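You operate a simulated robot arm through the tools that you are given. There is no shell and no other tool. Be economical: measure what you need, move in short steps, check, and stop when the job is done.

Carry out the task below with a simulated robot arm. There is one attempt and no reset: what you move stays moved.

TASK
Put things in order on the top of the white chest of drawers. At the end: the gold watch on a cushion stands where the cream wood polish pump bottle stood; the red stain dabber stands where the gold watch on a cushion stood; the cream wood polish pump bottle is on the yellow coaster; the red torch stands where the red stain dabber stood; whatever was shut is shut again. Leave all else as you found it, and nothing knocked over. Set down upright: wood polish pump bottle.

It is judged by the outcome, as a careful person would: the job done as asked, and still so three seconds after it is handed in. It fails if anything else is knocked over, pushed out of place, dropped, spilled or broken.

THE ROBOT
A 7-joint arm with a two-finger parallel gripper, fixed in place. Base frame: the origin is at the foot of the arm, x ahead of it, y to its left, z up; the work surface is at about z = 860. Readings come in mm, rad, newtons and seconds.
With the tool pointing down near the work surface it reaches from about 240 to 680 mm from the base axis. Its first joint turns from -1.152 to 1.152 rad. Payload 2.4 kg.
The tool frame sits at the grasp point between the pads (the TCP): z along the fingers, y along the line on which they close. The tips reach 30 mm beyond it. The gripper opens to 94 mm. The fingers are 28 mm wide and 10 mm thick; the gripper's body (50 by 96 mm) begins 55 mm behind the TCP.
Orientation is told as [roll, pitch, yaw] about the base's x, y, z axes, in that order, counted from this pose: with the fingers straight down and closing along the base's y, the tool's x points along the base's -x, its y along +y and its z along -z.

THE INTERFACE
- The arm moves only by the tool play_rows. Its argument "motion" is a list of rows, each a list of 7 numbers: the shift along the base's x, y, z in cm, then the turn, a rotation vector about the base's x, y, z in rad, then the gripper command, from -1 (fully open) to 1 (shut), values between in proportion. In form: [[tx, ty, tz, ax, ay, az, claw], ...]. A call has 1 to 12 rows; each row shifts and turns the commanded pose from where the row before left it. A row lasts 0.2 s, in which the tool goes at most 50 mm and 0.15 rad; a call with a longer step from one row to the next is refused whole, and so is a gripper value outside its range. Where a pose cannot be reached the arm comes as near as it can. A force on the tool above 40 N (or 10 N above the force at the start of the call, whichever is more), or a blocked arm, ends the call early, and 0.2 s more pass. Each finger travels about 153 mm/s and halts on what it meets, pressing with about 27 N; the grip force reading is that of the motor and also rises with nothing between the fingers. The clock runs only during rows and for 0.2 s after the last one: add rows that do not move to give the fingers time. The reply holds the time, the measured pose of the TCP, the force on the tool along the base axes, the opening and the grip force, in the units named above and with some noise, with the torque about the TCP (base axes, N m) and any sound that the robot's microphone picked up.
- Cameras (640 x 400 px; columns grow to the right, rows downward): "scene" is fixed at [60.1, 476.3, 1447.8]; the picture's right is [-0.72, -0.69, 0.00], its down [-0.40, 0.42, -0.81] and it looks along [0.56, -0.58, -0.58] (base axes); focal length 340 px, centre (320, 200). "wrist" rides on the gripper at [76, 14, -102] in the tool frame; the picture's right is [-0.18, 0.98, 0.00], its down [-0.75, -0.14, -0.64] and it looks along [-0.63, -0.12, 0.77] (tool axes); focal length 243 px, centre (320, 200). There is no depth. A picture from a camera that has moved, and an enlarged one, comes with that camera's place and axes in the base frame and with its lens. The place of the scene camera against the robot may be out by one fixed shift of up to 25 mm in any direction.
- capture(camera): a new picture of that camera. The clock stands still meanwhile.
- inspect(camera, box): a new picture of the part [left, top, right, bottom] of that camera's present view, enlarged. The clock stands still meanwhile.
- job_done(): hands the job in; it is judged then, once.

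Go step by step. Nothing tells you positions but the pictures and the camera data: compare them with the known pose of the tool, close in by small moves and look again before you grip or let go. The budget is 120 turns and 64 pictures, counting those below and the enlarged ones. Unless the task says otherwise, let go and move clear before handing in, and close with one line.

The tools are called after ">>>" as name(argument=value, ...) on one line, values as JSON. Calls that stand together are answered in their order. play_rows: Moves the arm, as the interface text tells. Its arguments: {"type":"object","properties":{"motion":{"type":"array"}},"required":["motion"]} The other tools are called the same way: capture (camera) takes a picture; inspect (camera, box) takes an enlarged picture of a part of a camera's view; job_done () hands the job in.

At the start:

```text
clock: 0.0
tool_pos: [347.7, 30.0, 1191.1]
tool_rot: [-0.002, 0.0, -0.001]
contact_force: [-0.4, 0.8, -0.9]
ft_torque: [0.01, 0.0, -0.02]
gripper_width: 94.0
grip_force: 0.1
```

scene: 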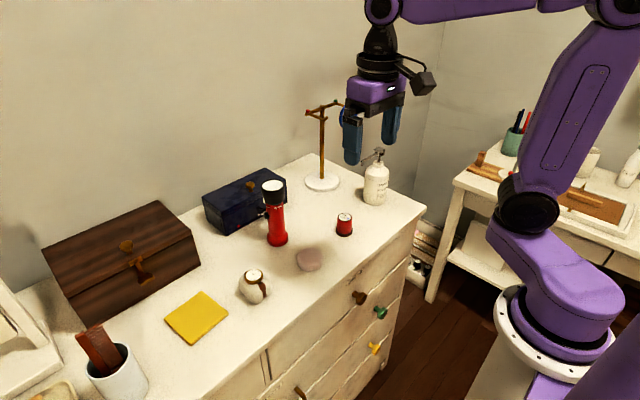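
wrist: 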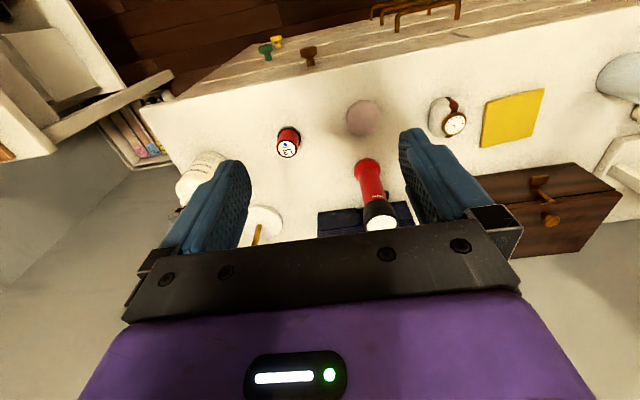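

I see the bottle at roughly (503,-216), the dabber near (477,-45), the watch near (481,240), the torch near (584,89) and the coaster near (525,351). I'll look closer before moving.

>>> inspect(camera="scene", box=[220, 130, 420, 255])

>>> inspect(camera="scene", box=[140, 230, 340, 355])

>>> inspect(camera="wrist", box=[160, 60, 560, 260])

```text
3.20 times, centred on (320, 192) of scene
camera zoom: at [60.1, 476.3, 1447.8], right [-0.72, -0.69, 0.0], down [-0.4, 0.42, -0.81], along [0.56, -0.58, -0.58], focal length 1088 px, centre (320, 224)
```

zoom: 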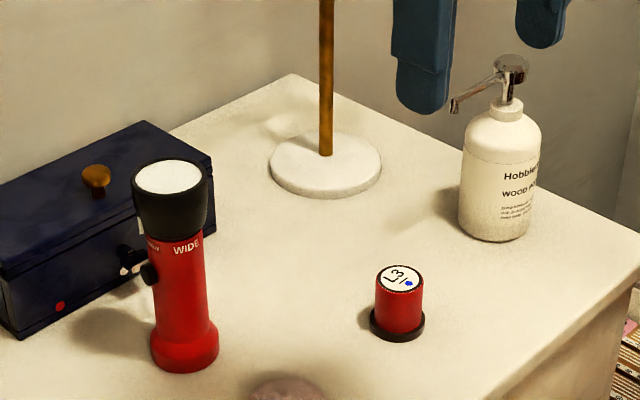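

```text
3.20 times, centred on (240, 292) of scene
camera zoom: at [60.1, 476.3, 1447.8], right [-0.72, -0.69, 0.0], down [-0.4, 0.42, -0.81], along [0.56, -0.58, -0.58], focal length 1088 px, centre (576, -96)
```

zoom: 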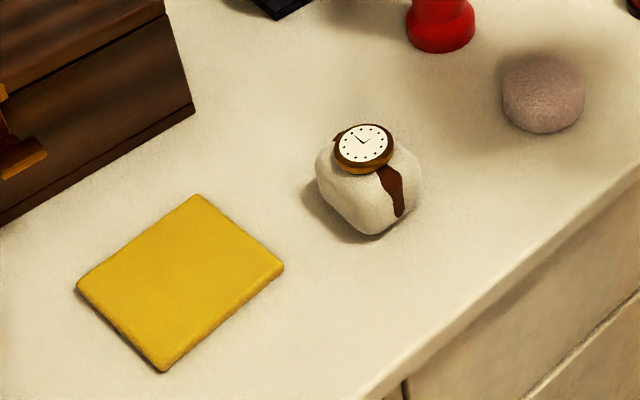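

```text
1.60 times, centred on (360, 160) of wrist
camera zoom: at [272.8, 45.7, 1293.0], right [0.18, 0.98, 0.0], down [0.75, -0.14, 0.64], along [0.63, -0.12, -0.77], focal length 388 px, centre (256, 264)
```

zoom: 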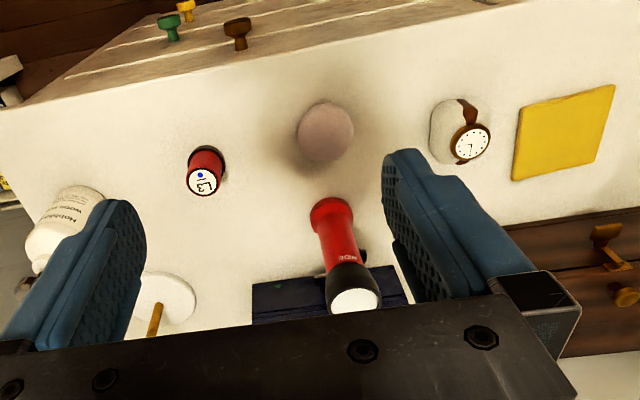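

The bottle is about 73 mm wide and 185 mm tall with a pump, so I'll grip its body with the tool tilted 45° outward. First I'll go to a stand-off pose and check with the wrist camera.

>>> play_rows(motion=[[0.3, -2.2, -1.5, 0, 0, -0.14, -1], [0.3, -2.2, -1.5, 0, 0, -0.14, -1], [0.3, -2.2, -1.5, 0, 0, -0.14, -1], [0.3, -2.2, -1.5, -0.0534, -0.1196, 0, -1], [0.3, -2.2, -1.5, -0.0534, -0.1196, 0, -1], [0.3, -2.2, -1.5, -0.0534, -0.1196, 0, -1], [0.3, -2.2, -1.5, -0.0534, -0.1196, 0, -1], [0.3, -2.2, -1.5, -0.0534, -0.1196, 0, -1], [0.3, -2.2, -1.5, -0.0534, -0.1196, 0, -1], [0, 0, 0, 0, 0, 0, -1]])

>>> capture(camera="wrist")

>>> capture(camera="scene")

```text
clock: 2.2
tool_pos: [383.0, -165.1, 1058.9]
tool_rot: [0.001, -0.784, -0.424]
contact_force: [0.3, 0.7, -0.5]
ft_torque: [0.02, 0.02, 0.01]
gripper_width: 94.1
grip_force: 0.1
out of reach, approached as far as the arm can: row 9
```

```text
58 pictures are left
camera wrist: at [275.0, -101.2, 1077.0], right [0.52, 0.84, 0.13], down [0.02, -0.16, 0.99], along [0.85, -0.51, -0.1], focal length 243 px, centre (320, 200)
```

wrist: 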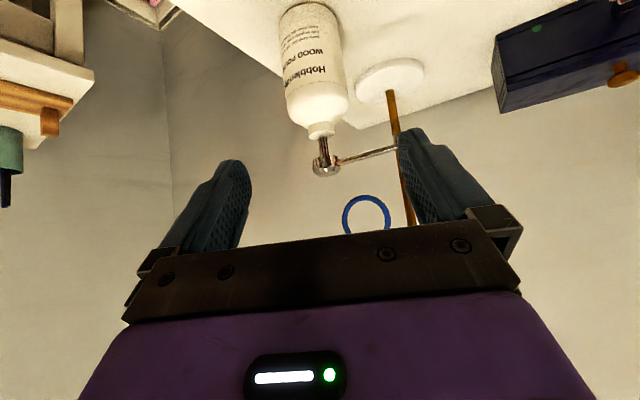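

```text
57 pictures are left
```

scene: 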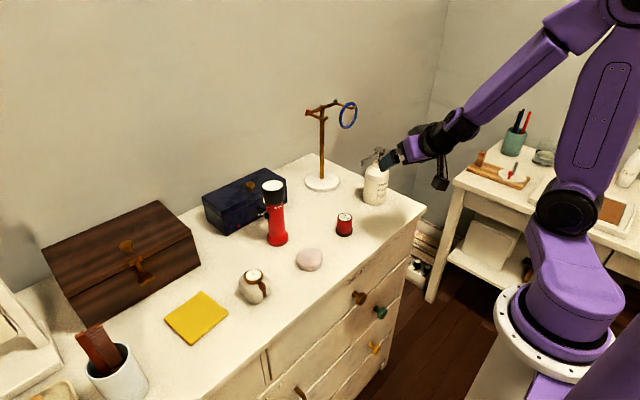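

The tool axis appears at image column 320, so the bottle is already centred sideways. I need its depth, so I'll lower the tool 6 cm here for a second view that includes the base.

>>> play_rows(motion=[[0.3, 0, -2, 0, 0, 0, -1], [0.3, 0, -2, 0, 0, 0, -1], [0.2, 0, -2, 0, 0, 0, -1]])

>>> capture(camera="wrist")

```text
clock: 3.0
tool_pos: [398.0, -166.3, 999.3]
tool_rot: [0.002, -0.784, -0.422]
contact_force: [-0.2, -0.1, -0.2]
ft_torque: [0.02, -0.02, 0.02]
gripper_width: 93.8
grip_force: 0.0
out of reach, approached as far as the arm can: row 1
```

```text
56 pictures are left
camera wrist: at [289.8, -100.7, 1018.3], right [0.52, 0.84, 0.13], down [0.01, -0.16, 0.99], along [0.85, -0.51, -0.1], focal length 243 px, centre (320, 200)
```

wrist: 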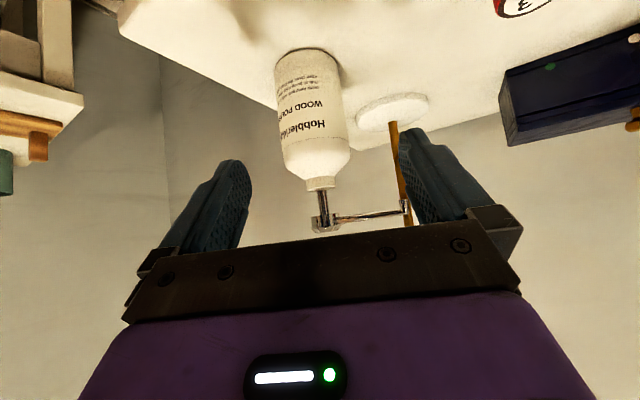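

The second view puts the bottle axis near (494,-216), about 68 mm wide, with the shoulder at z≈959 and the pump top at z≈1021. I'll go about 60% of the way to the grasp and look again.

>>> play_rows(motion=[[1.3, -1.2, -1.5, 0, 0, 0, -1], [1.3, -1.2, -1.5, 0, 0, 0, -1], [1.3, -0.6, -1.5, 0, 0, 0, -1], [1.3, -0.6, -1.5, 0, 0, 0, -1], [0, 0, 0, 0, 0, 0, -1]])

>>> capture(camera="wrist")

>>> inspect(camera="scene", box=[320, 110, 480, 210])

```text
clock: 4.2
tool_pos: [452.5, -199.2, 946.2]
tool_rot: [-0.01, -0.785, -0.415]
contact_force: [-0.7, 0.3, -0.3]
ft_torque: [0.01, 0.01, 0.0]
gripper_width: 93.9
grip_force: 0.0
out of reach, approached as far as the arm can: row 4
```

```text
55 pictures are left
camera wrist: at [344.5, -134.8, 964.0], right [0.52, 0.84, 0.12], down [0.02, -0.16, 0.99], along [0.85, -0.51, -0.1], focal length 243 px, centre (320, 200)
```

wrist: 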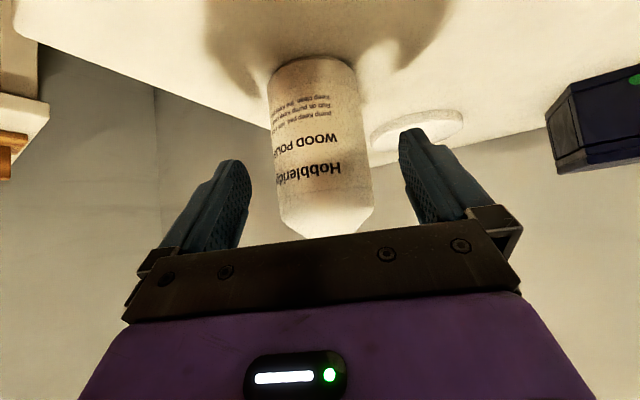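

```text
4.00 times, centred on (400, 160) of scene
camera zoom: at [60.1, 476.3, 1447.8], right [-0.72, -0.69, 0.0], down [-0.4, 0.42, -0.81], along [0.56, -0.58, -0.58], focal length 1360 px, centre (0, 360)
```

zoom: 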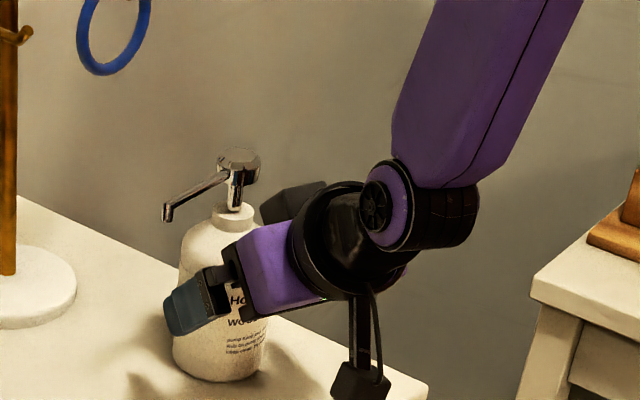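

The bottle is centred between the fingers, with its axis about 50 mm further out. I'll advance 46 mm, check, then close.

>>> play_rows(motion=[[1.05, -0.47, -0.5, 0, 0, 0, -1], [1.05, -0.47, -0.5, 0, 0, 0, -1], [1.05, -0.47, -0.5, 0, 0, 0, -1], [1.05, -0.47, -0.5, 0, 0, 0, -1], [0, 0, 0, 0, 0, 0, -1]])

>>> capture(camera="wrist")

>>> inspect(camera="scene", box=[320, 110, 480, 210])

```text
clock: 5.4
tool_pos: [495.3, -219.6, 925.0]
tool_rot: [0.0, -0.786, -0.42]
contact_force: [-0.5, -0.1, -0.4]
ft_torque: [-0.04, 0.04, 0.0]
gripper_width: 94.0
grip_force: 0.0
```

```text
53 pictures are left
camera wrist: at [385.7, -154.0, 943.7], right [0.52, 0.84, 0.13], down [0.01, -0.16, 0.99], along [0.85, -0.51, -0.1], focal length 243 px, centre (320, 200)
```

wrist: 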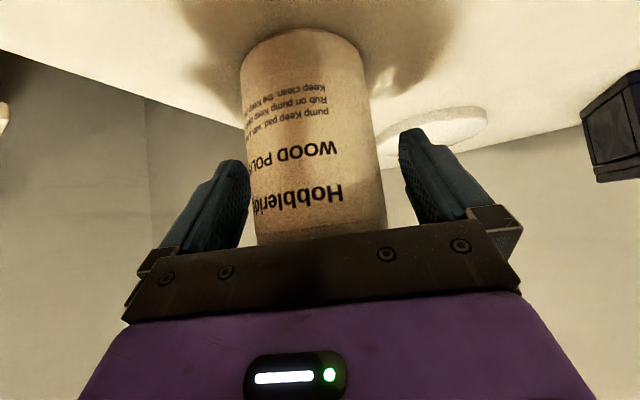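

```text
4.00 times, centred on (400, 160) of scene
camera zoom: at [60.1, 476.3, 1447.8], right [-0.72, -0.69, 0.0], down [-0.4, 0.42, -0.81], along [0.56, -0.58, -0.58], focal length 1360 px, centre (0, 360)
```

zoom: 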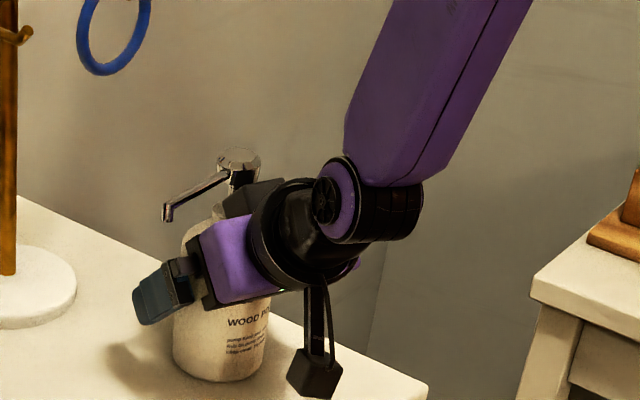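

The bottle has not moved, and its centre is near (499,-217), close to the TCP. I'll close the fingers.

>>> play_rows(motion=[[0.1, 0.2, 0, 0, 0, 0, -0.6], [0.1, 0.1, 0, 0, 0, 0, -0.2], [0, 0, 0, 0, 0, 0, 1], [0, 0, 0, 0, 0, 0, 1], [0, 0, 0, 0, 0, 0, 1]])

```text
clock: 6.6
tool_pos: [496.6, -215.9, 924.8]
tool_rot: [0.001, -0.787, -0.42]
contact_force: [-0.5, -2.1, 2.3]
ft_torque: [0.01, -0.04, 0.04]
gripper_width: 68.9
grip_force: 26.8
```

The bottle is gripped at 69 mm width. I'll lift straight up, checking the load.

>>> play_rows(motion=[[0, 0, 1, 0, 0, 0, 1], [0, 0, 2, 0, 0, 0, 1], [0, 0, 3, 0, 0, 0, 1], [0, 0, 3, 0, 0, 0, 1], [0, 0, 3, 0, 0, 0, 1], [0, 0, 3, 0, 0, 0, 1], [0, 0, 3, 0, 0, 0, 1], [0, 0, 2, 0, 0, 0, 1], [0, 0, 0, 0, 0, 0, 1]])

>>> capture(camera="scene")

```text
clock: 8.6
tool_pos: [495.8, -216.8, 1126.0]
tool_rot: [0.001, -0.786, -0.423]
contact_force: [0.2, -0.4, -3.3]
ft_torque: [-0.03, 0.02, -0.02]
gripper_width: 68.6
grip_force: 27.1
```

```text
51 pictures are left
```

scene: 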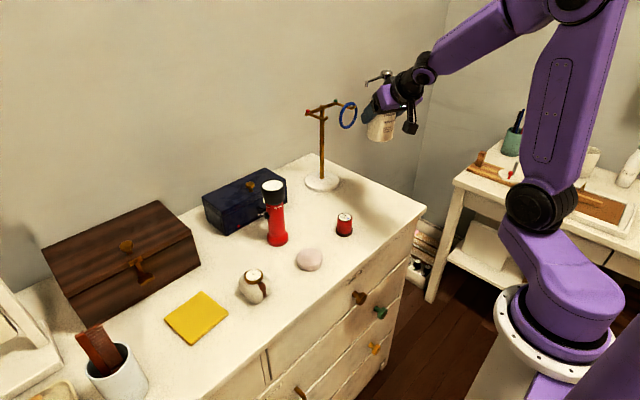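

The lift is clean, about 0.3 kg, and the bottle bottom is at z≈1061, above the torch. I'll swing round the base axis at constant radius toward the coaster.

>>> play_rows(motion=[[1.67, 4.33, 1, 0, 0, 0.0857, 1], [1.3, 4.44, 1, 0, 0, 0.0857, 1], [0.91, 4.55, 0, 0, 0, 0.0857, 1], [0.52, 4.61, 0, 0, 0, 0.0857, 1], [0.12, 4.63, 0, 0, 0, 0.0857, 1], [-0.27, 4.63, 0, 0, 0, 0.0857, 1], [-0.67, 4.59, 0, 0, 0, 0.0857, 1], [-1.06, 4.51, 0, 0, 0, 0.0857, 1], [-1.44, 4.4, 0, 0, 0, 0.0857, 1], [-1.81, 4.27, 0, 0, 0, 0.0857, 1], [-2.18, 4.1, 0, 0, 0, 0.0857, 1], [-2.51, 3.89, 0, 0, 0, 0.0857, 1]])

>>> capture(camera="wrist")

>>> capture(camera="scene")

```text
clock: 11.2
tool_pos: [442.5, 315.6, 1145.1]
tool_rot: [0.002, -0.786, 0.606]
contact_force: [0.5, -0.8, -3.4]
ft_torque: [0.04, -0.02, 0.01]
gripper_width: 68.9
grip_force: 27.3
```

```text
50 pictures are left
camera wrist: at [331.4, 255.5, 1164.3], right [-0.46, 0.88, 0.13], down [0.15, -0.07, 0.99], along [0.88, 0.47, -0.1], focal length 243 px, centre (320, 200)
```

wrist: 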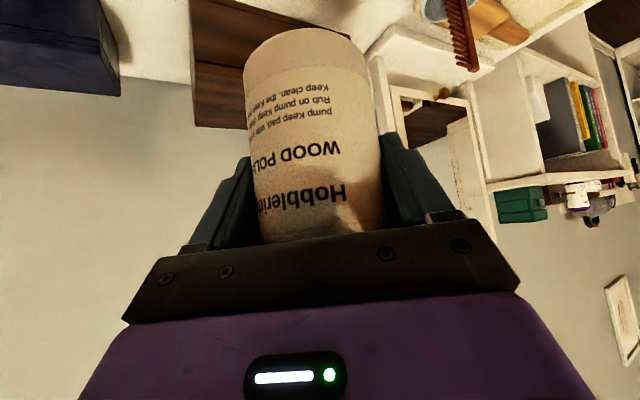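

```text
49 pictures are left
```

scene: 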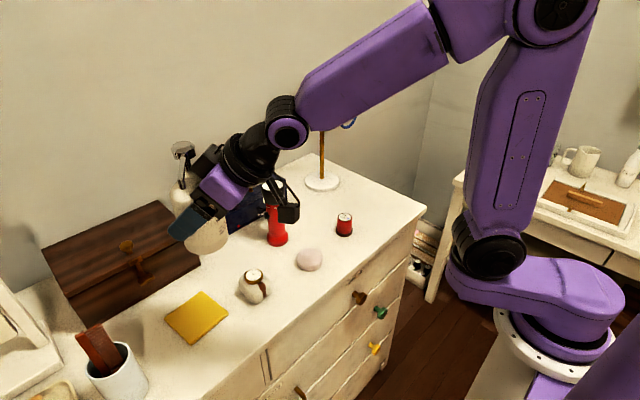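

The bottle is clear of everything near the coaster, which I estimate is centred at about (501,354). I'll move over it and come down to roughly 15 mm above, then compare bottle and coaster in the scene view.

>>> play_rows(motion=[[2.0, 1.3, 0, 0, 0, 0, 1], [2.0, 1.3, 0, 0, 0, 0, 1], [1.7, 1.15, -2, 0, 0, 0, 1], [0, 0, -4, 0, 0, 0, 1], [0, 0, -4, 0, 0, 0, 1], [0, 0, -4, 0, 0, 0, 1], [0, 0, -3, 0, 0, 0, 1], [0, 0, -2, 0, 0, 0, 1], [0, 0, -1, 0, 0, 0, 1], [0, 0, 0, 0, 0, 0, 1]])

>>> capture(camera="wrist")

>>> inspect(camera="scene", box=[120, 200, 320, 325])

```text
clock: 13.4
tool_pos: [498.6, 350.3, 945.1]
tool_rot: [-0.001, -0.785, 0.608]
contact_force: [0.5, -0.3, -3.3]
ft_torque: [0.0, 0.01, 0.02]
gripper_width: 68.6
grip_force: 27.2
```

```text
48 pictures are left
camera wrist: at [388.2, 290.6, 963.5], right [-0.45, 0.88, 0.13], down [0.15, -0.07, 0.99], along [0.88, 0.47, -0.1], focal length 243 px, centre (320, 200)
```

wrist: 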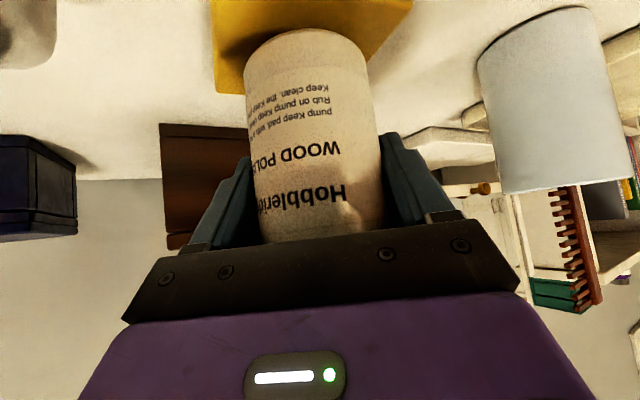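

```text
3.20 times, centred on (220, 262) of scene
camera zoom: at [60.1, 476.4, 1447.8], right [-0.72, -0.69, 0.0], down [-0.4, 0.42, -0.81], along [0.56, -0.58, -0.58], focal length 1088 px, centre (640, 0)
```

zoom: 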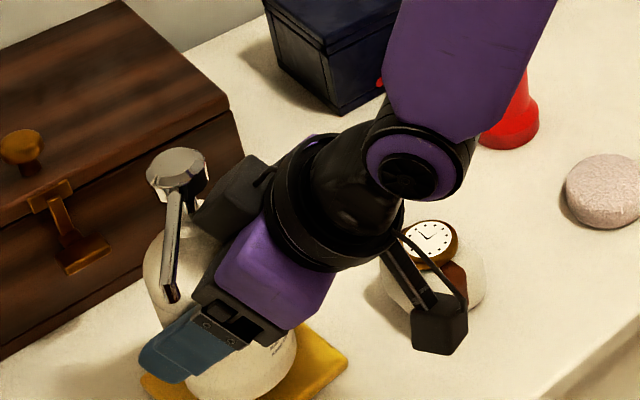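

The coaster corners in the wrist view give a centre near (505,353), so I need only a few mm of correction. I'll lower gently until contact.

>>> play_rows(motion=[[0.4, 0.15, 0, 0, 0, 0, 1], [0, 0, -0.7, 0, 0, 0, 1], [0, 0, -0.3, 0, 0, 0, 1], [0, 0, -0.2, 0, 0, 0, 1], [0, 0, 0, 0, 0, 0, 1]])

>>> inspect(camera="wrist", box=[170, 0, 450, 160])

```text
clock: 14.6
tool_pos: [504.3, 351.8, 935.6]
tool_rot: [0.001, -0.79, 0.609]
contact_force: [-2.4, -1.9, 8.5]
ft_torque: [-0.25, 0.26, 0.02]
gripper_width: 68.9
grip_force: 26.5
```

```text
2.29 times, centred on (310, 80) of wrist
camera zoom: at [392.4, 292.4, 952.6], right [-0.45, 0.88, 0.13], down [0.14, -0.07, 0.99], along [0.88, 0.47, -0.09], focal length 555 px, centre (343, 474)
```

zoom: 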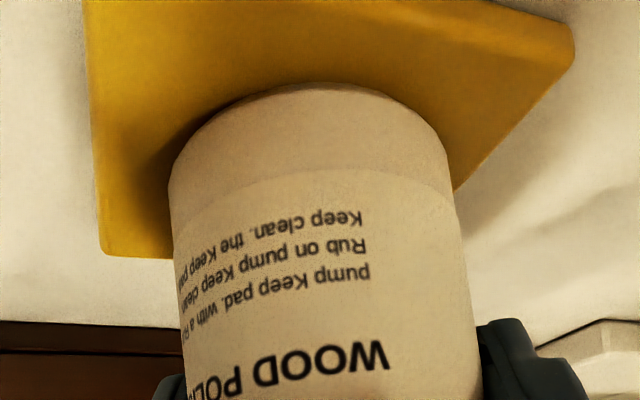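

Contact was felt, and the bottle sits about 4 mm too far to +y relative to the coaster edges. I'll lift slightly, shift and set down again.

>>> play_rows(motion=[[0, 0, 0.6, 0, 0, 0, 1], [0.05, -0.4, 0, 0, 0, 0, 1], [0, 0, 0, 0, 0, 0, 1], [0, 0, -0.4, 0, 0, 0, 1], [0, 0, -0.15, 0, 0, 0, 1], [0, 0, 0, 0, 0, 0, 1]])

>>> inspect(camera="wrist", box=[170, 0, 450, 160])

>>> inspect(camera="scene", box=[120, 230, 280, 330])

```text
clock: 16.0
tool_pos: [503.3, 348.8, 934.3]
tool_rot: [-0.001, -0.79, 0.608]
contact_force: [-3.1, -1.3, 7.4]
ft_torque: [-0.14, 0.16, -0.03]
gripper_width: 68.5
grip_force: 26.7
```

```text
2.29 times, centred on (310, 80) of wrist
camera zoom: at [392.3, 288.6, 952.7], right [-0.46, 0.88, 0.13], down [0.14, -0.07, 0.99], along [0.88, 0.47, -0.09], focal length 555 px, centre (343, 474)
```

zoom: 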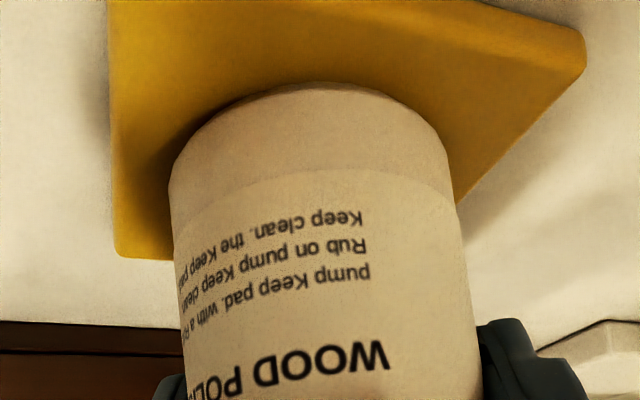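

```text
4.00 times, centred on (200, 280) of scene
camera zoom: at [59.9, 476.2, 1447.9], right [-0.72, -0.69, 0.0], down [-0.4, 0.42, -0.81], along [0.56, -0.58, -0.58], focal length 1360 px, centre (800, -120)
```

zoom: 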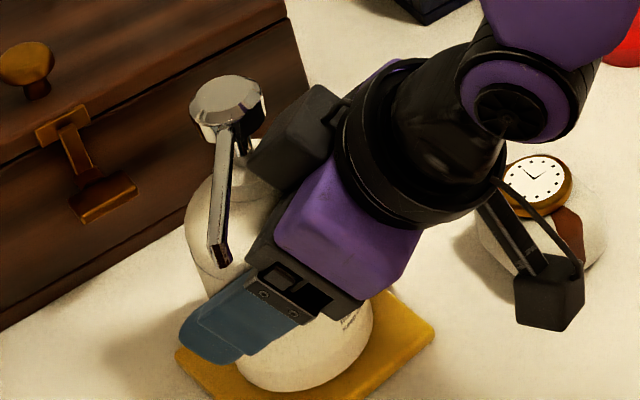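

The bottle is centred and seated on the coaster. I'll release slowly and back out at a shallow rise, to clear both the spout and the watch.

>>> play_rows(motion=[[0, 0, 0.15, 0, 0, 0, 0.3], [0, 0, 0, 0, 0, 0, -0.6], [0, 0, 0, 0, 0, 0, -1], [0, 0, 0, 0, 0, 0, -1], [-0.8, -0.57, 0.5, 0, 0, 0, -1], [-1.6, -1.14, 1, 0, 0, 0, -1], [-2.0, -1.4, 1.5, 0, 0, 0, -1], [-2.0, -1.4, 1.5, 0, 0, 0, -1], [-2.0, -1.4, 2, 0, 0, 0, -1], [0, 0, 3, 0, 0, 0, -1]])

>>> capture(camera="scene")

>>> capture(camera="wrist")

```text
clock: 18.2
tool_pos: [419.2, 289.0, 1029.4]
tool_rot: [0.001, -0.786, 0.607]
contact_force: [0.1, 0.3, -0.3]
ft_torque: [0.03, -0.03, 0.0]
gripper_width: 94.2
grip_force: 0.1
```

```text
43 pictures are left
```

scene: 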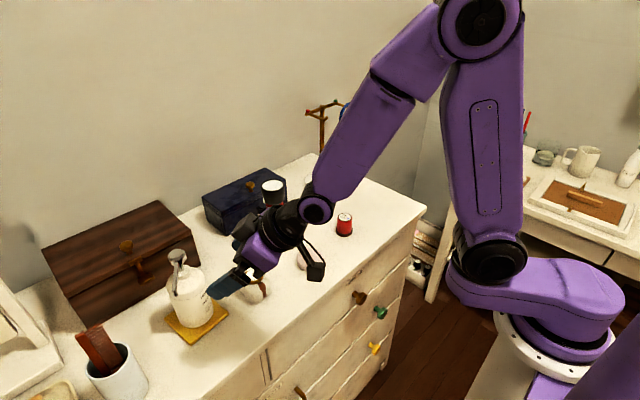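

```text
42 pictures are left
camera wrist: at [307.9, 229.2, 1048.8], right [-0.45, 0.88, 0.13], down [0.15, -0.07, 0.99], along [0.88, 0.47, -0.1], focal length 243 px, centre (320, 200)
```

wrist: 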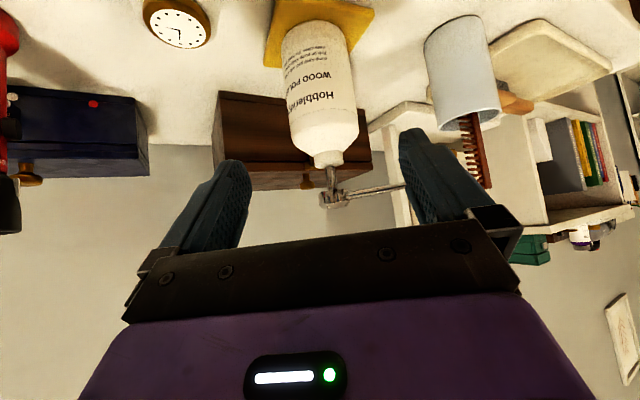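

The bottle stands upright on the coaster. Next I'll turn the tool vertical and look straight down at the watch cushion.

>>> play_rows(motion=[[0, -1, 2, -0.0747, 0.1076, 0, -1], [0, -1, 2, -0.0747, 0.1076, 0, -1], [0.4, -1, 1, -0.0747, 0.1076, 0, -1], [0.6, -1, 1, -0.0747, 0.1076, 0, -1], [0.7, -1, 1, -0.0747, 0.1076, 0, -1], [0.7, -1, 0, -0.0747, 0.1076, 0, -1], [0, 0, 0, 0, 0, -0.15, -1], [0, 0, 0, 0, 0, 0, -1]])

>>> capture(camera="wrist")

```text
clock: 20.0
tool_pos: [443.2, 228.3, 1101.0]
tool_rot: [0.003, 0.003, 0.456]
contact_force: [0.4, 0.0, -0.9]
ft_torque: [0.0, 0.0, 0.04]
gripper_width: 94.0
grip_force: 0.1
```

```text
41 pictures are left
camera wrist: at [369.9, 208.6, 1202.6], right [-0.27, 0.96, 0.0], down [0.74, 0.2, 0.64], along [0.62, 0.17, -0.77], focal length 243 px, centre (320, 200)
```

wrist: 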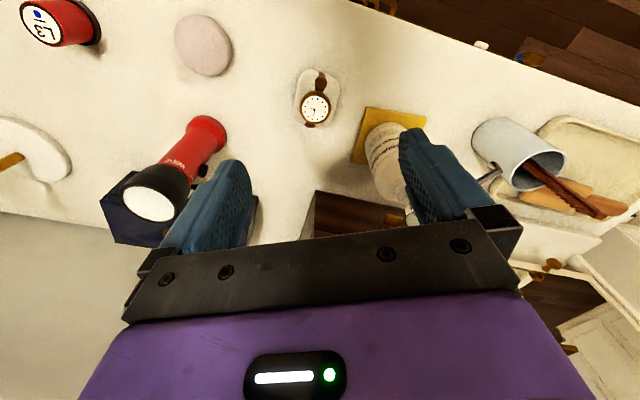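

>>> inspect(camera="wrist", box=[260, 50, 380, 125])

```text
5.33 times, centred on (320, 88) of wrist
camera zoom: at [369.9, 208.6, 1202.6], right [-0.27, 0.96, 0.0], down [0.74, 0.2, 0.64], along [0.62, 0.17, -0.77], focal length 1294 px, centre (320, 800)
```

zoom: 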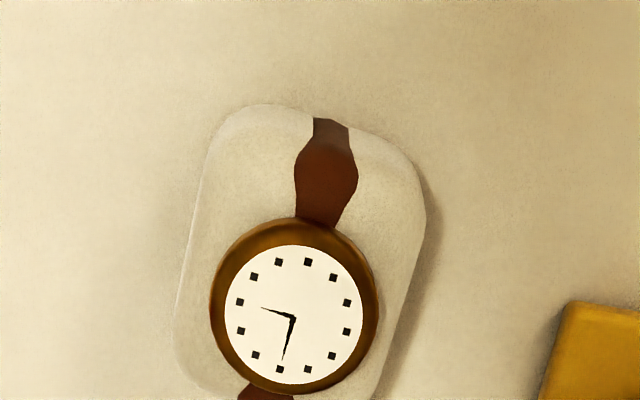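

The cushion is about 52 mm wide in y with sides along x, centred near (470,230). I'll turn yaw to 0, come above it and check.

>>> play_rows(motion=[[0.6, 0, -2.5, 0, 0, -0.114, -1], [0.7, 0.1, -2.5, 0, 0, -0.114, -1], [0.7, 0.1, -2.5, 0, 0, -0.1, -1], [0.7, 0, -2.5, 0, 0, -0.1, -1], [0, 0, 0, 0, 0, 0, -1]])

>>> capture(camera="wrist")

```text
clock: 21.2
tool_pos: [469.8, 230.4, 1000.0]
tool_rot: [0.003, 0.001, 0.026]
contact_force: [-1.0, -0.3, 0.5]
ft_torque: [-0.01, -0.02, -0.01]
gripper_width: 93.8
grip_force: 0.0
```

```text
39 pictures are left
camera wrist: at [394.7, 243.0, 1102.7], right [0.16, 0.99, 0.0], down [0.76, -0.12, 0.64], along [0.63, -0.1, -0.77], focal length 243 px, centre (320, 200)
```

wrist: 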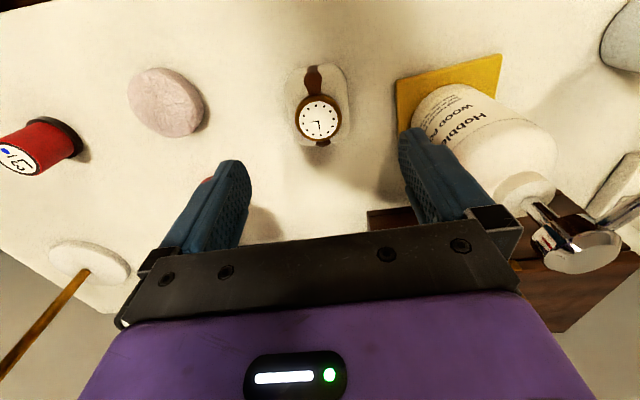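

The TCP is right over the watch. I'll descend to grip the cushion low on its sides.

>>> play_rows(motion=[[0.1, 0.05, -4, 0, 0, 0, -1], [0, 0, -3, 0, 0, 0, -1], [0, 0, -2, 0, 0, 0, -1], [0, 0, -1.4, 0, 0, 0, -1], [0, 0, 0, 0, 0, 0, -1]])

>>> capture(camera="wrist")

>>> inspect(camera="scene", box=[180, 220, 340, 320])

```text
clock: 22.4
tool_pos: [471.5, 232.2, 895.3]
tool_rot: [0.002, 0.0, 0.03]
contact_force: [-0.2, -0.4, -0.5]
ft_torque: [-0.01, -0.03, 0.0]
gripper_width: 94.1
grip_force: 0.1
```

```text
38 pictures are left
camera wrist: at [395.6, 243.8, 998.3], right [0.16, 0.99, 0.0], down [0.76, -0.12, 0.64], along [0.63, -0.1, -0.77], focal length 243 px, centre (320, 200)
```

wrist: 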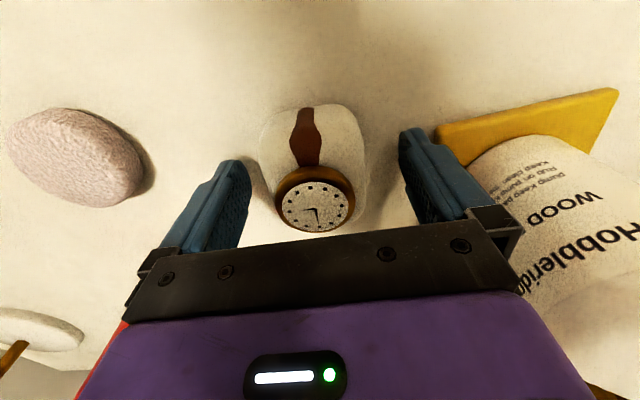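

```text
4.00 times, centred on (260, 270) of scene
camera zoom: at [60.1, 476.3, 1447.8], right [-0.72, -0.69, 0.0], down [-0.4, 0.42, -0.81], along [0.56, -0.58, -0.58], focal length 1360 px, centre (560, -80)
```

zoom: 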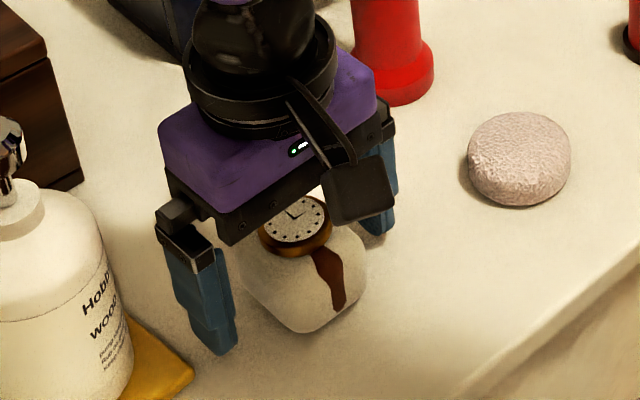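

The fingers straddle the cushion cleanly. Closing and lifting a little.

>>> play_rows(motion=[[0, -0.1, 0, 0, 0, 0, -0.5], [0, 0, 0, 0, 0, 0, 0], [0, 0, 0, 0, 0, 0, 1], [0, 0, 0, 0, 0, 0, 1], [0, 0, 0, 0, 0, 0, 1], [0, 0, 1, 0, 0, 0, 1], [0, 0, 2, 0, 0, 0, 1], [0, 0, 3, 0, 0, 0, 1], [0, 0, 0, 0, 0, 0, 1]])

>>> capture(camera="wrist")

>>> capture(camera="scene")

```text
clock: 24.4
tool_pos: [471.7, 230.1, 956.4]
tool_rot: [0.001, 0.0, 0.031]
contact_force: [-1.0, 0.2, -1.2]
ft_torque: [0.02, -0.02, -0.02]
gripper_width: 56.0
grip_force: 27.1
```

```text
36 pictures are left
camera wrist: at [396.0, 242.5, 1058.4], right [0.16, 0.99, 0.0], down [0.76, -0.12, 0.64], along [0.63, -0.1, -0.77], focal length 243 px, centre (320, 200)
```

wrist: 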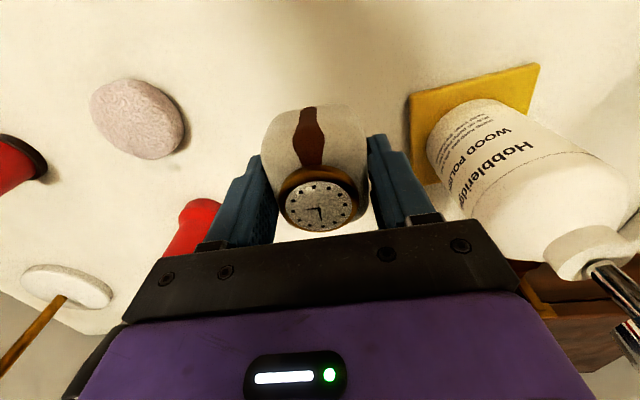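

```text
35 pictures are left
```

scene: 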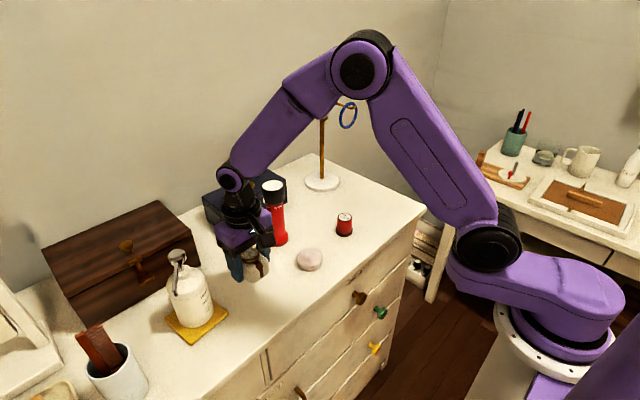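

The watch is held steady. I'll carry it at safe height, keeping x small to stay clear of the torch.

>>> play_rows(motion=[[-1.5, 0, 3, 0, 0, 0, 1], [-1.5, -2, 3, 0, 0, 0, 1], [0, -4.4, 0, 0, 0, 0, 1], [0, -4.4, 0, 0, 0, 0, 1], [0, -4.4, 0, 0, 0, 0, 1], [0, -4.4, 0, 0, 0, 0, 1], [0, -4.4, 0, 0, 0, 0, 1], [0, -4.4, 0, 0, 0, 0, 1], [1, -4.4, 0, 0, 0, 0, 1], [1.5, -4.4, 0, 0, 0, 0, 1], [1.5, -4.4, 0, 0, 0, 0, 1], [1.6, -3.1, 0, 0, 0, 0, 1]])

>>> capture(camera="wrist")

```text
clock: 27.0
tool_pos: [497.1, -217.4, 1016.4]
tool_rot: [-0.001, 0.001, 0.031]
contact_force: [-0.2, 0.4, -0.3]
ft_torque: [0.01, -0.02, 0.0]
gripper_width: 56.0
grip_force: 27.0
```

```text
34 pictures are left
camera wrist: at [421.5, -205.2, 1119.3], right [0.16, 0.99, 0.0], down [0.76, -0.12, 0.64], along [0.63, -0.1, -0.77], focal length 243 px, centre (320, 200)
```

wrist: 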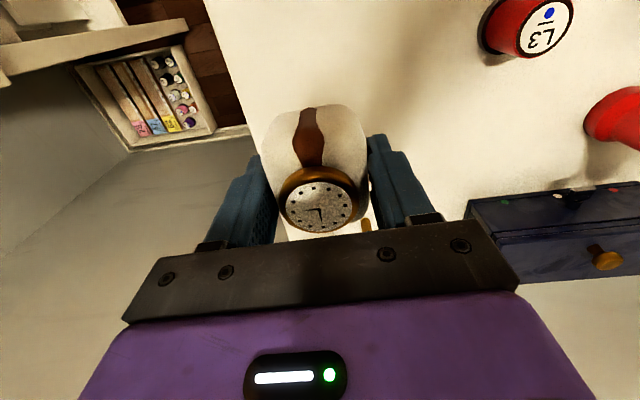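

The watch is over the bottle's old spot (498,-217). I'll descend to the height it was gripped at, ending in small steps.

>>> play_rows(motion=[[0.1, 0.03, -4, 0, 0, 0, 1], [0, 0, -4, 0, 0, 0, 1], [0, 0, -2.5, 0, 0, 0, 1], [0, 0, -1, 0, 0, 0, 1], [0, 0, -0.3, 0, 0, 0, 1], [0, 0, -0.2, 0, 0, 0, 1], [0, 0, 0, 0, 0, 0, 1]])

>>> inspect(camera="scene", box=[300, 130, 460, 230])

```text
clock: 28.6
tool_pos: [498.5, -215.5, 896.2]
tool_rot: [0.001, 0.0, 0.028]
contact_force: [-0.4, 0.0, -1.2]
ft_torque: [-0.02, -0.04, -0.01]
gripper_width: 55.8
grip_force: 27.4
```

```text
4.00 times, centred on (380, 180) of scene
camera zoom: at [60.1, 476.3, 1447.8], right [-0.72, -0.69, 0.0], down [-0.4, 0.42, -0.81], along [0.56, -0.58, -0.58], focal length 1360 px, centre (80, 280)
```

zoom: 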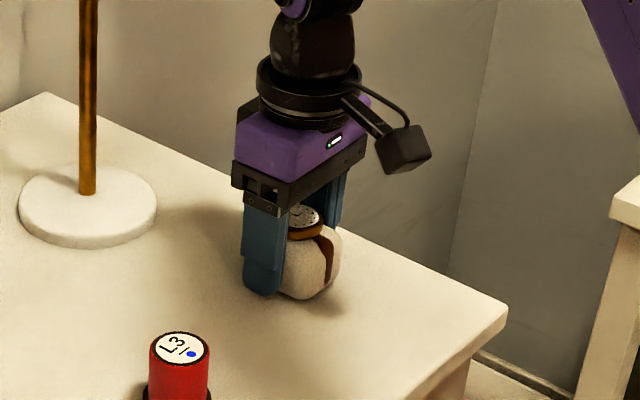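

Nearly touching; I'll lower in 1 mm steps and then release slowly and rise.

>>> play_rows(motion=[[0, 0, -0.1, 0, 0, 0, 1], [0, 0, -0.1, 0, 0, 0, 1], [0, 0, 0, 0, 0, 0, 1]])

```text
clock: 29.4
tool_pos: [498.4, -214.7, 895.6]
tool_rot: [-0.001, -0.002, 0.032]
contact_force: [-6.4, 3.3, 25.2]
ft_torque: [0.02, 0.26, -0.11]
gripper_width: 55.8
grip_force: 26.8
```

Contact is made. I'll ease up 1 mm, open and rise.

>>> play_rows(motion=[[0, 0, 0.1, 0, 0, 0, 1], [0, 0, 0, 0, 0, 0, 0.4], [0, 0, 0, 0, 0, 0, -0.3], [0, 0, 0, 0, 0, 0, -1], [0, 0, 0, 0, 0, 0, -1], [0, 0, 2, 0, 0, 0, -1], [0, 0, 4, 0, 0, 0, -1], [0, 0, 4, 0, 0, 0, -1], [-1, 4, 3, 0, 0, 0, -1], [-1, 4.5, 0, 0, 0, 0, -1], [0, 0, 0, 0, 0, 0, -1]])

>>> capture(camera="wrist")

>>> inspect(camera="scene", box=[300, 130, 460, 230])

```text
refused: row 9 steps farther than a row can; nothing moved
```

```text
32 pictures are left
camera wrist: at [422.5, -203.6, 998.0], right [0.16, 0.99, 0.0], down [0.76, -0.12, 0.64], along [0.64, -0.1, -0.77], focal length 243 px, centre (320, 200)
```

wrist: 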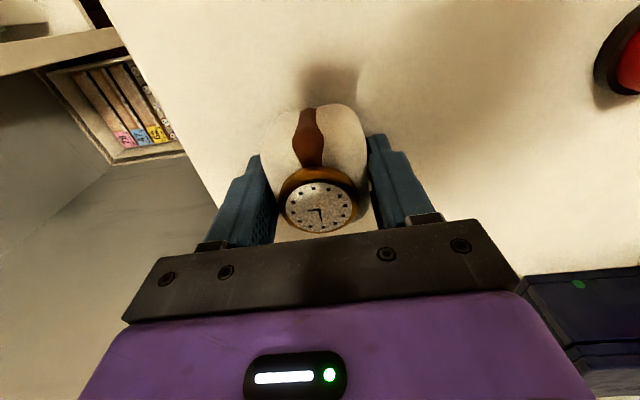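

```text
4.00 times, centred on (380, 180) of scene
camera zoom: at [59.5, 476.6, 1447.7], right [-0.72, -0.69, 0.0], down [-0.4, 0.42, -0.81], along [0.57, -0.58, -0.58], focal length 1360 px, centre (80, 280)
```

zoom: 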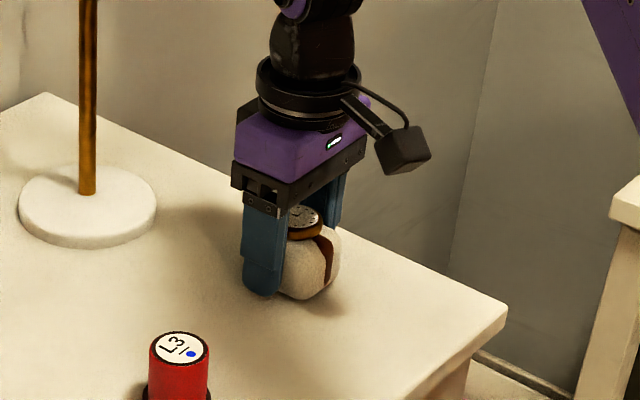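

The move was refused because one row was too long, so I'll resend it with shorter steps, ending near the dabber.

>>> play_rows(motion=[[0, 0, 0.1, 0, 0, 0, 1], [0, 0, 0, 0, 0, 0, 0.4], [0, 0, 0, 0, 0, 0, -0.3], [0, 0, 0, 0, 0, 0, -1], [0, 0, 0, 0, 0, 0, -1], [0, 0, 2, 0, 0, 0, -1], [0, 0, 4, 0, 0, 0, -1], [0, 0, 4, 0, 0, 0, -1], [-1, 4, 2, 0, 0, 0, -1], [-1, 4.5, 0, 0, 0, 0, -1], [-1, 4.5, 0, 0, 0, 0, -1], [-0.5, 2.8, 0, 0, 0, 0, -1]])

>>> capture(camera="wrist")

>>> capture(camera="scene")

```text
clock: 32.0
tool_pos: [463.4, -58.2, 1016.4]
tool_rot: [0.003, 0.0, 0.03]
contact_force: [1.0, 0.3, -0.2]
ft_torque: [0.0, 0.0, 0.02]
gripper_width: 93.5
grip_force: 0.0
```

```text
30 pictures are left
camera wrist: at [387.3, -45.8, 1118.1], right [0.16, 0.99, 0.0], down [0.76, -0.12, 0.64], along [0.63, -0.1, -0.77], focal length 243 px, centre (320, 200)
```

wrist: 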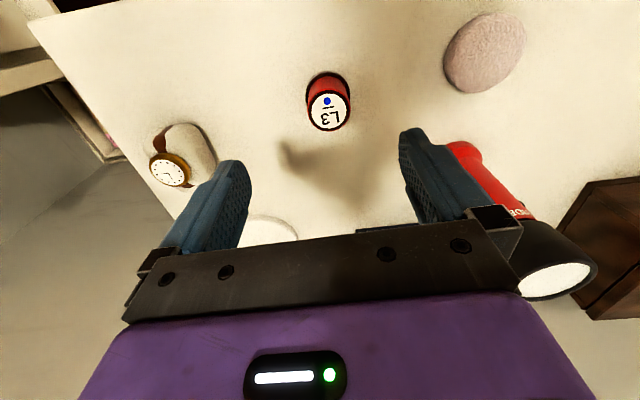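

```text
29 pictures are left
```

scene: 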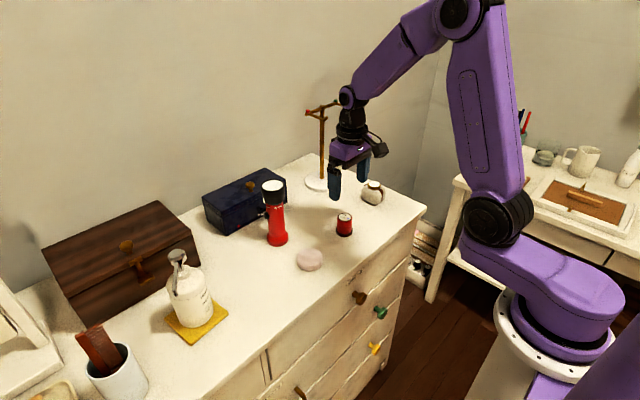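

The watch stands well in place. The dabber is near (464,-49); I'll go down over it and look before gripping.

>>> play_rows(motion=[[0.05, 0.9, -3, 0, 0, 0, -1], [0, 0, -3, 0, 0, 0, -1], [0, 0, -2, 0, 0, 0, -1], [0, 0, 0, 0, 0, 0, -1]])

>>> capture(camera="wrist")

```text
clock: 33.0
tool_pos: [464.1, -48.1, 935.1]
tool_rot: [0.002, 0.002, 0.03]
contact_force: [-0.3, 0.9, 0.7]
ft_torque: [0.0, 0.0, 0.04]
gripper_width: 93.8
grip_force: 0.1
```

```text
28 pictures are left
camera wrist: at [387.9, -36.7, 1036.6], right [0.16, 0.99, 0.0], down [0.76, -0.12, 0.64], along [0.63, -0.1, -0.77], focal length 243 px, centre (320, 200)
```

wrist: 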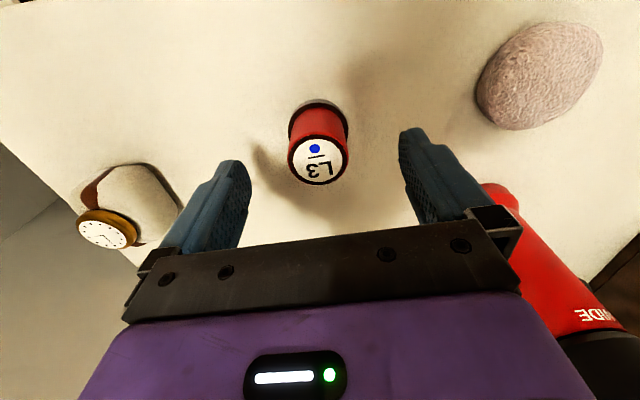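

The dabber is exactly on the tool axis. Descending and gripping its body.

>>> play_rows(motion=[[0, 0, -2, 0, 0, 0, -1], [0, 0, -1, 0, 0, 0, -1], [0, 0, 0, 0, 0, 0, -0.5], [0, 0, 0, 0, 0, 0, 0], [0, 0, 0, 0, 0, 0, 1], [0, 0, 0, 0, 0, 0, 1], [0, 0, 0, 0, 0, 0, 1]])

>>> capture(camera="wrist")

```text
clock: 34.6
tool_pos: [463.6, -48.2, 904.7]
tool_rot: [0.001, 0.001, 0.031]
contact_force: [-0.4, 0.4, 0.2]
ft_torque: [0.01, 0.01, 0.02]
gripper_width: 37.0
grip_force: 27.3
```

```text
27 pictures are left
camera wrist: at [387.8, -36.6, 1007.3], right [0.16, 0.99, 0.0], down [0.76, -0.12, 0.64], along [0.63, -0.1, -0.77], focal length 243 px, centre (320, 200)
```

wrist: 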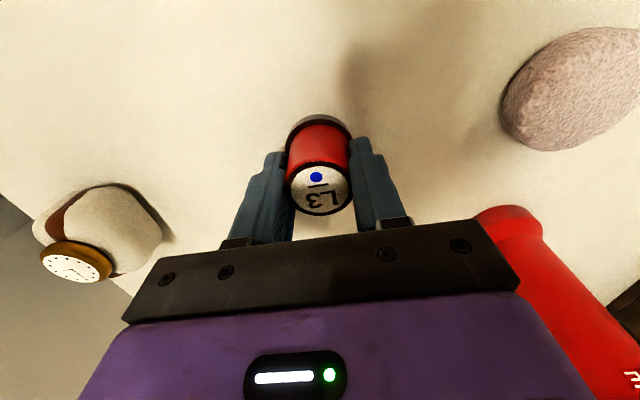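

Gripped at 37 mm. Lifting and carrying to the watch's old place (471.5,230).

>>> play_rows(motion=[[0, 0, 2, 0, 0, 0, 1], [0, 0, 4, 0, 0, 0, 1], [-1, 0, 4, 0, 0, 0, 1], [-1, 4.2, 1, 0, 0, 0, 1], [0, 4.5, 0, 0, 0, 0, 1], [0, 4.5, 0, 0, 0, 0, 1], [0, 4.5, 0, 0, 0, 0, 1], [0.8, 4.5, 0, 0, 0, 0, 1], [2, 4.3, 0, 0, 0, 0, 1], [0, 1.3, 0, 0, 0, 0, 1], [0, 0, 0, 0, 0, 0, 1]])

>>> capture(camera="wrist")

```text
clock: 37.0
tool_pos: [472.5, 230.4, 1016.5]
tool_rot: [0.002, 0.001, 0.031]
contact_force: [0.4, 0.8, 0.2]
ft_torque: [0.0, -0.01, -0.02]
gripper_width: 36.6
grip_force: 27.3
```

```text
26 pictures are left
camera wrist: at [396.7, 242.0, 1117.5], right [0.16, 0.99, 0.0], down [0.76, -0.12, 0.64], along [0.63, -0.1, -0.77], focal length 243 px, centre (320, 200)
```

wrist: 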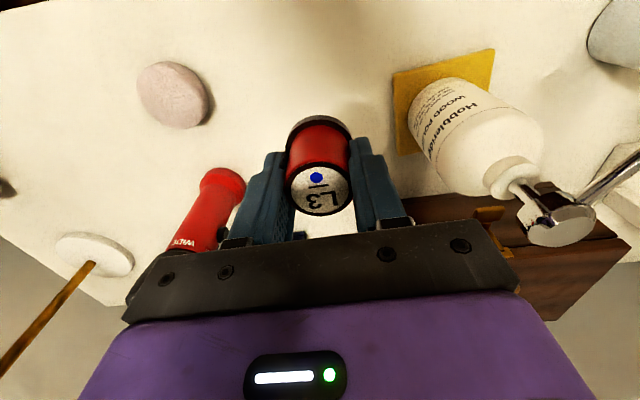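

The dabber is over the target. Lowering to just above the grip height, then slow steps.

>>> play_rows(motion=[[0, 0, -4, 0, 0, 0, 1], [0, 0, -4, 0, 0, 0, 1], [0, 0, -2, 0, 0, 0, 1], [0, 0, -0.8, 0, 0, 0, 1], [0, 0, -0.2, 0, 0, 0, 1], [0, 0, -0.1, 0, 0, 0, 1], [0, 0, 0, 0, 0, 0, 1]])

```text
clock: 38.6
tool_pos: [472.8, 228.3, 904.1]
tool_rot: [0.0, -0.001, 0.03]
contact_force: [-0.4, -0.6, 4.0]
ft_torque: [-0.03, -0.02, -0.01]
gripper_width: 36.7
grip_force: 26.8
```

It is touching down. I'll release, rise straight up, then move to view the torch from above.

>>> play_rows(motion=[[0, 0, 0, 0, 0, 0, 0.6], [0, 0, 0, 0, 0, 0, 0], [0, 0, 0, 0, 0, 0, -0.5], [0, 0, 0, 0, 0, 0, -1], [0, 0, 3, 0, 0, 0, -1], [0, 0, 4, 0, 0, 0, -1], [0, 0, 4, 0, 0, 0, -1], [0, 0, 4.5, 0, 0, 0, -1], [0.8, -3.5, 3, 0, 0, 0, -1], [1.4, -3.5, 3, 0, 0, 0, -1], [1.4, -3.5, 1, 0, 0, 0, -1], [1.4, -3.5, 0, 0, 0, 0, -1]])

>>> capture(camera="wrist")

>>> capture(camera="scene")

```text
clock: 41.2
tool_pos: [522.5, 87.8, 1129.4]
tool_rot: [0.002, 0.0, 0.029]
contact_force: [0.2, 0.2, 0.2]
ft_torque: [0.01, 0.0, -0.02]
gripper_width: 94.1
grip_force: 0.0
```

```text
25 pictures are left
camera wrist: at [446.9, 100.6, 1232.2], right [0.15, 0.99, 0.0], down [0.76, -0.12, 0.64], along [0.63, -0.1, -0.77], focal length 243 px, centre (320, 200)
```

wrist: 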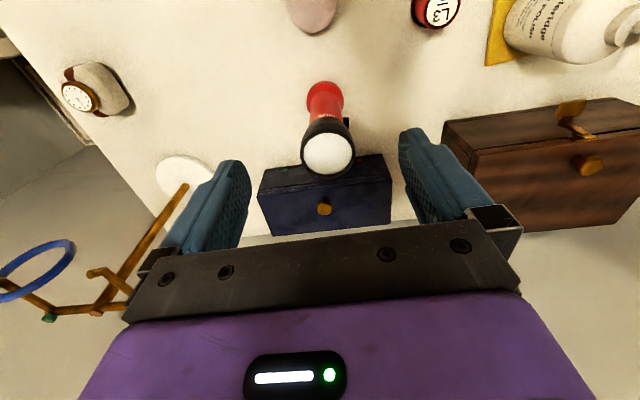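

```text
24 pictures are left
```

scene: 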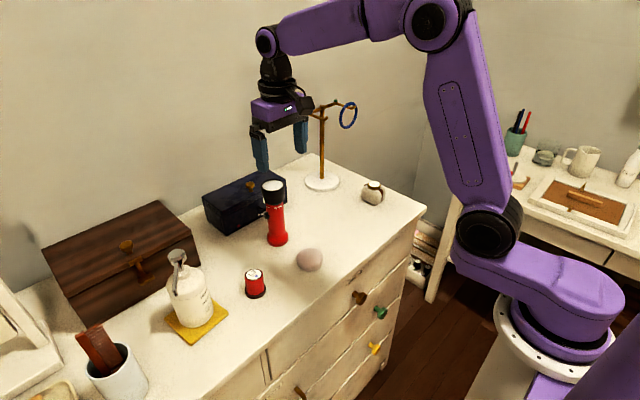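

The dabber is placed. The torch head centre is near (561,91.5) with its top at z≈1026; I'll move above it and check before gripping the head.

>>> play_rows(motion=[[1.3, 0.12, 0, 0, 0, 0, -1], [1.3, 0.12, 0, 0, 0, 0, -1], [1.2, 0.1, -2, 0, 0, 0, -1], [0, 0, -3, 0, 0, 0, -1], [0, 0, -2, 0, 0, 0, -1], [0, 0, 0, 0, 0, 0, -1]])

>>> capture(camera="wrist")

>>> inspect(camera="scene", box=[200, 120, 360, 220])

```text
clock: 42.6
tool_pos: [561.2, 91.8, 1059.9]
tool_rot: [0.002, -0.001, 0.031]
contact_force: [0.2, -0.5, -0.2]
ft_torque: [-0.02, -0.03, 0.0]
gripper_width: 93.9
grip_force: 0.1
```

```text
23 pictures are left
camera wrist: at [484.6, 103.8, 1161.6], right [0.16, 0.99, 0.0], down [0.76, -0.12, 0.64], along [0.63, -0.1, -0.77], focal length 243 px, centre (320, 200)
```

wrist: 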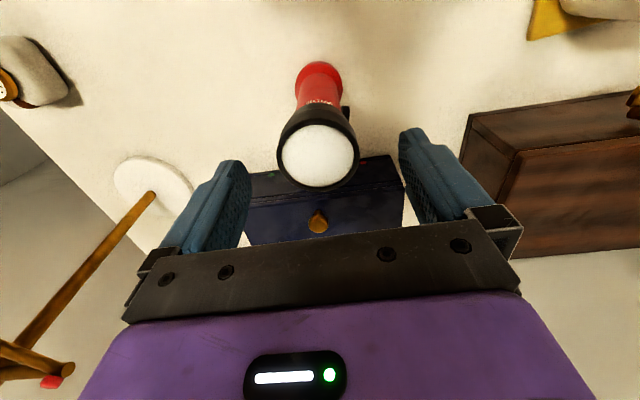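

```text
4.00 times, centred on (280, 170) of scene
camera zoom: at [60.1, 476.3, 1447.8], right [-0.72, -0.69, 0.0], down [-0.4, 0.42, -0.81], along [0.56, -0.58, -0.58], focal length 1360 px, centre (480, 320)
```

zoom: 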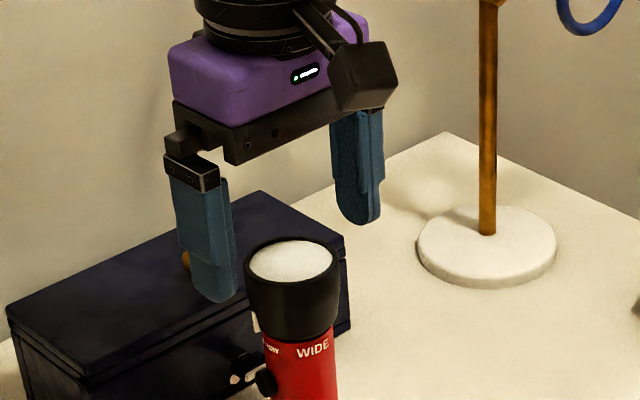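

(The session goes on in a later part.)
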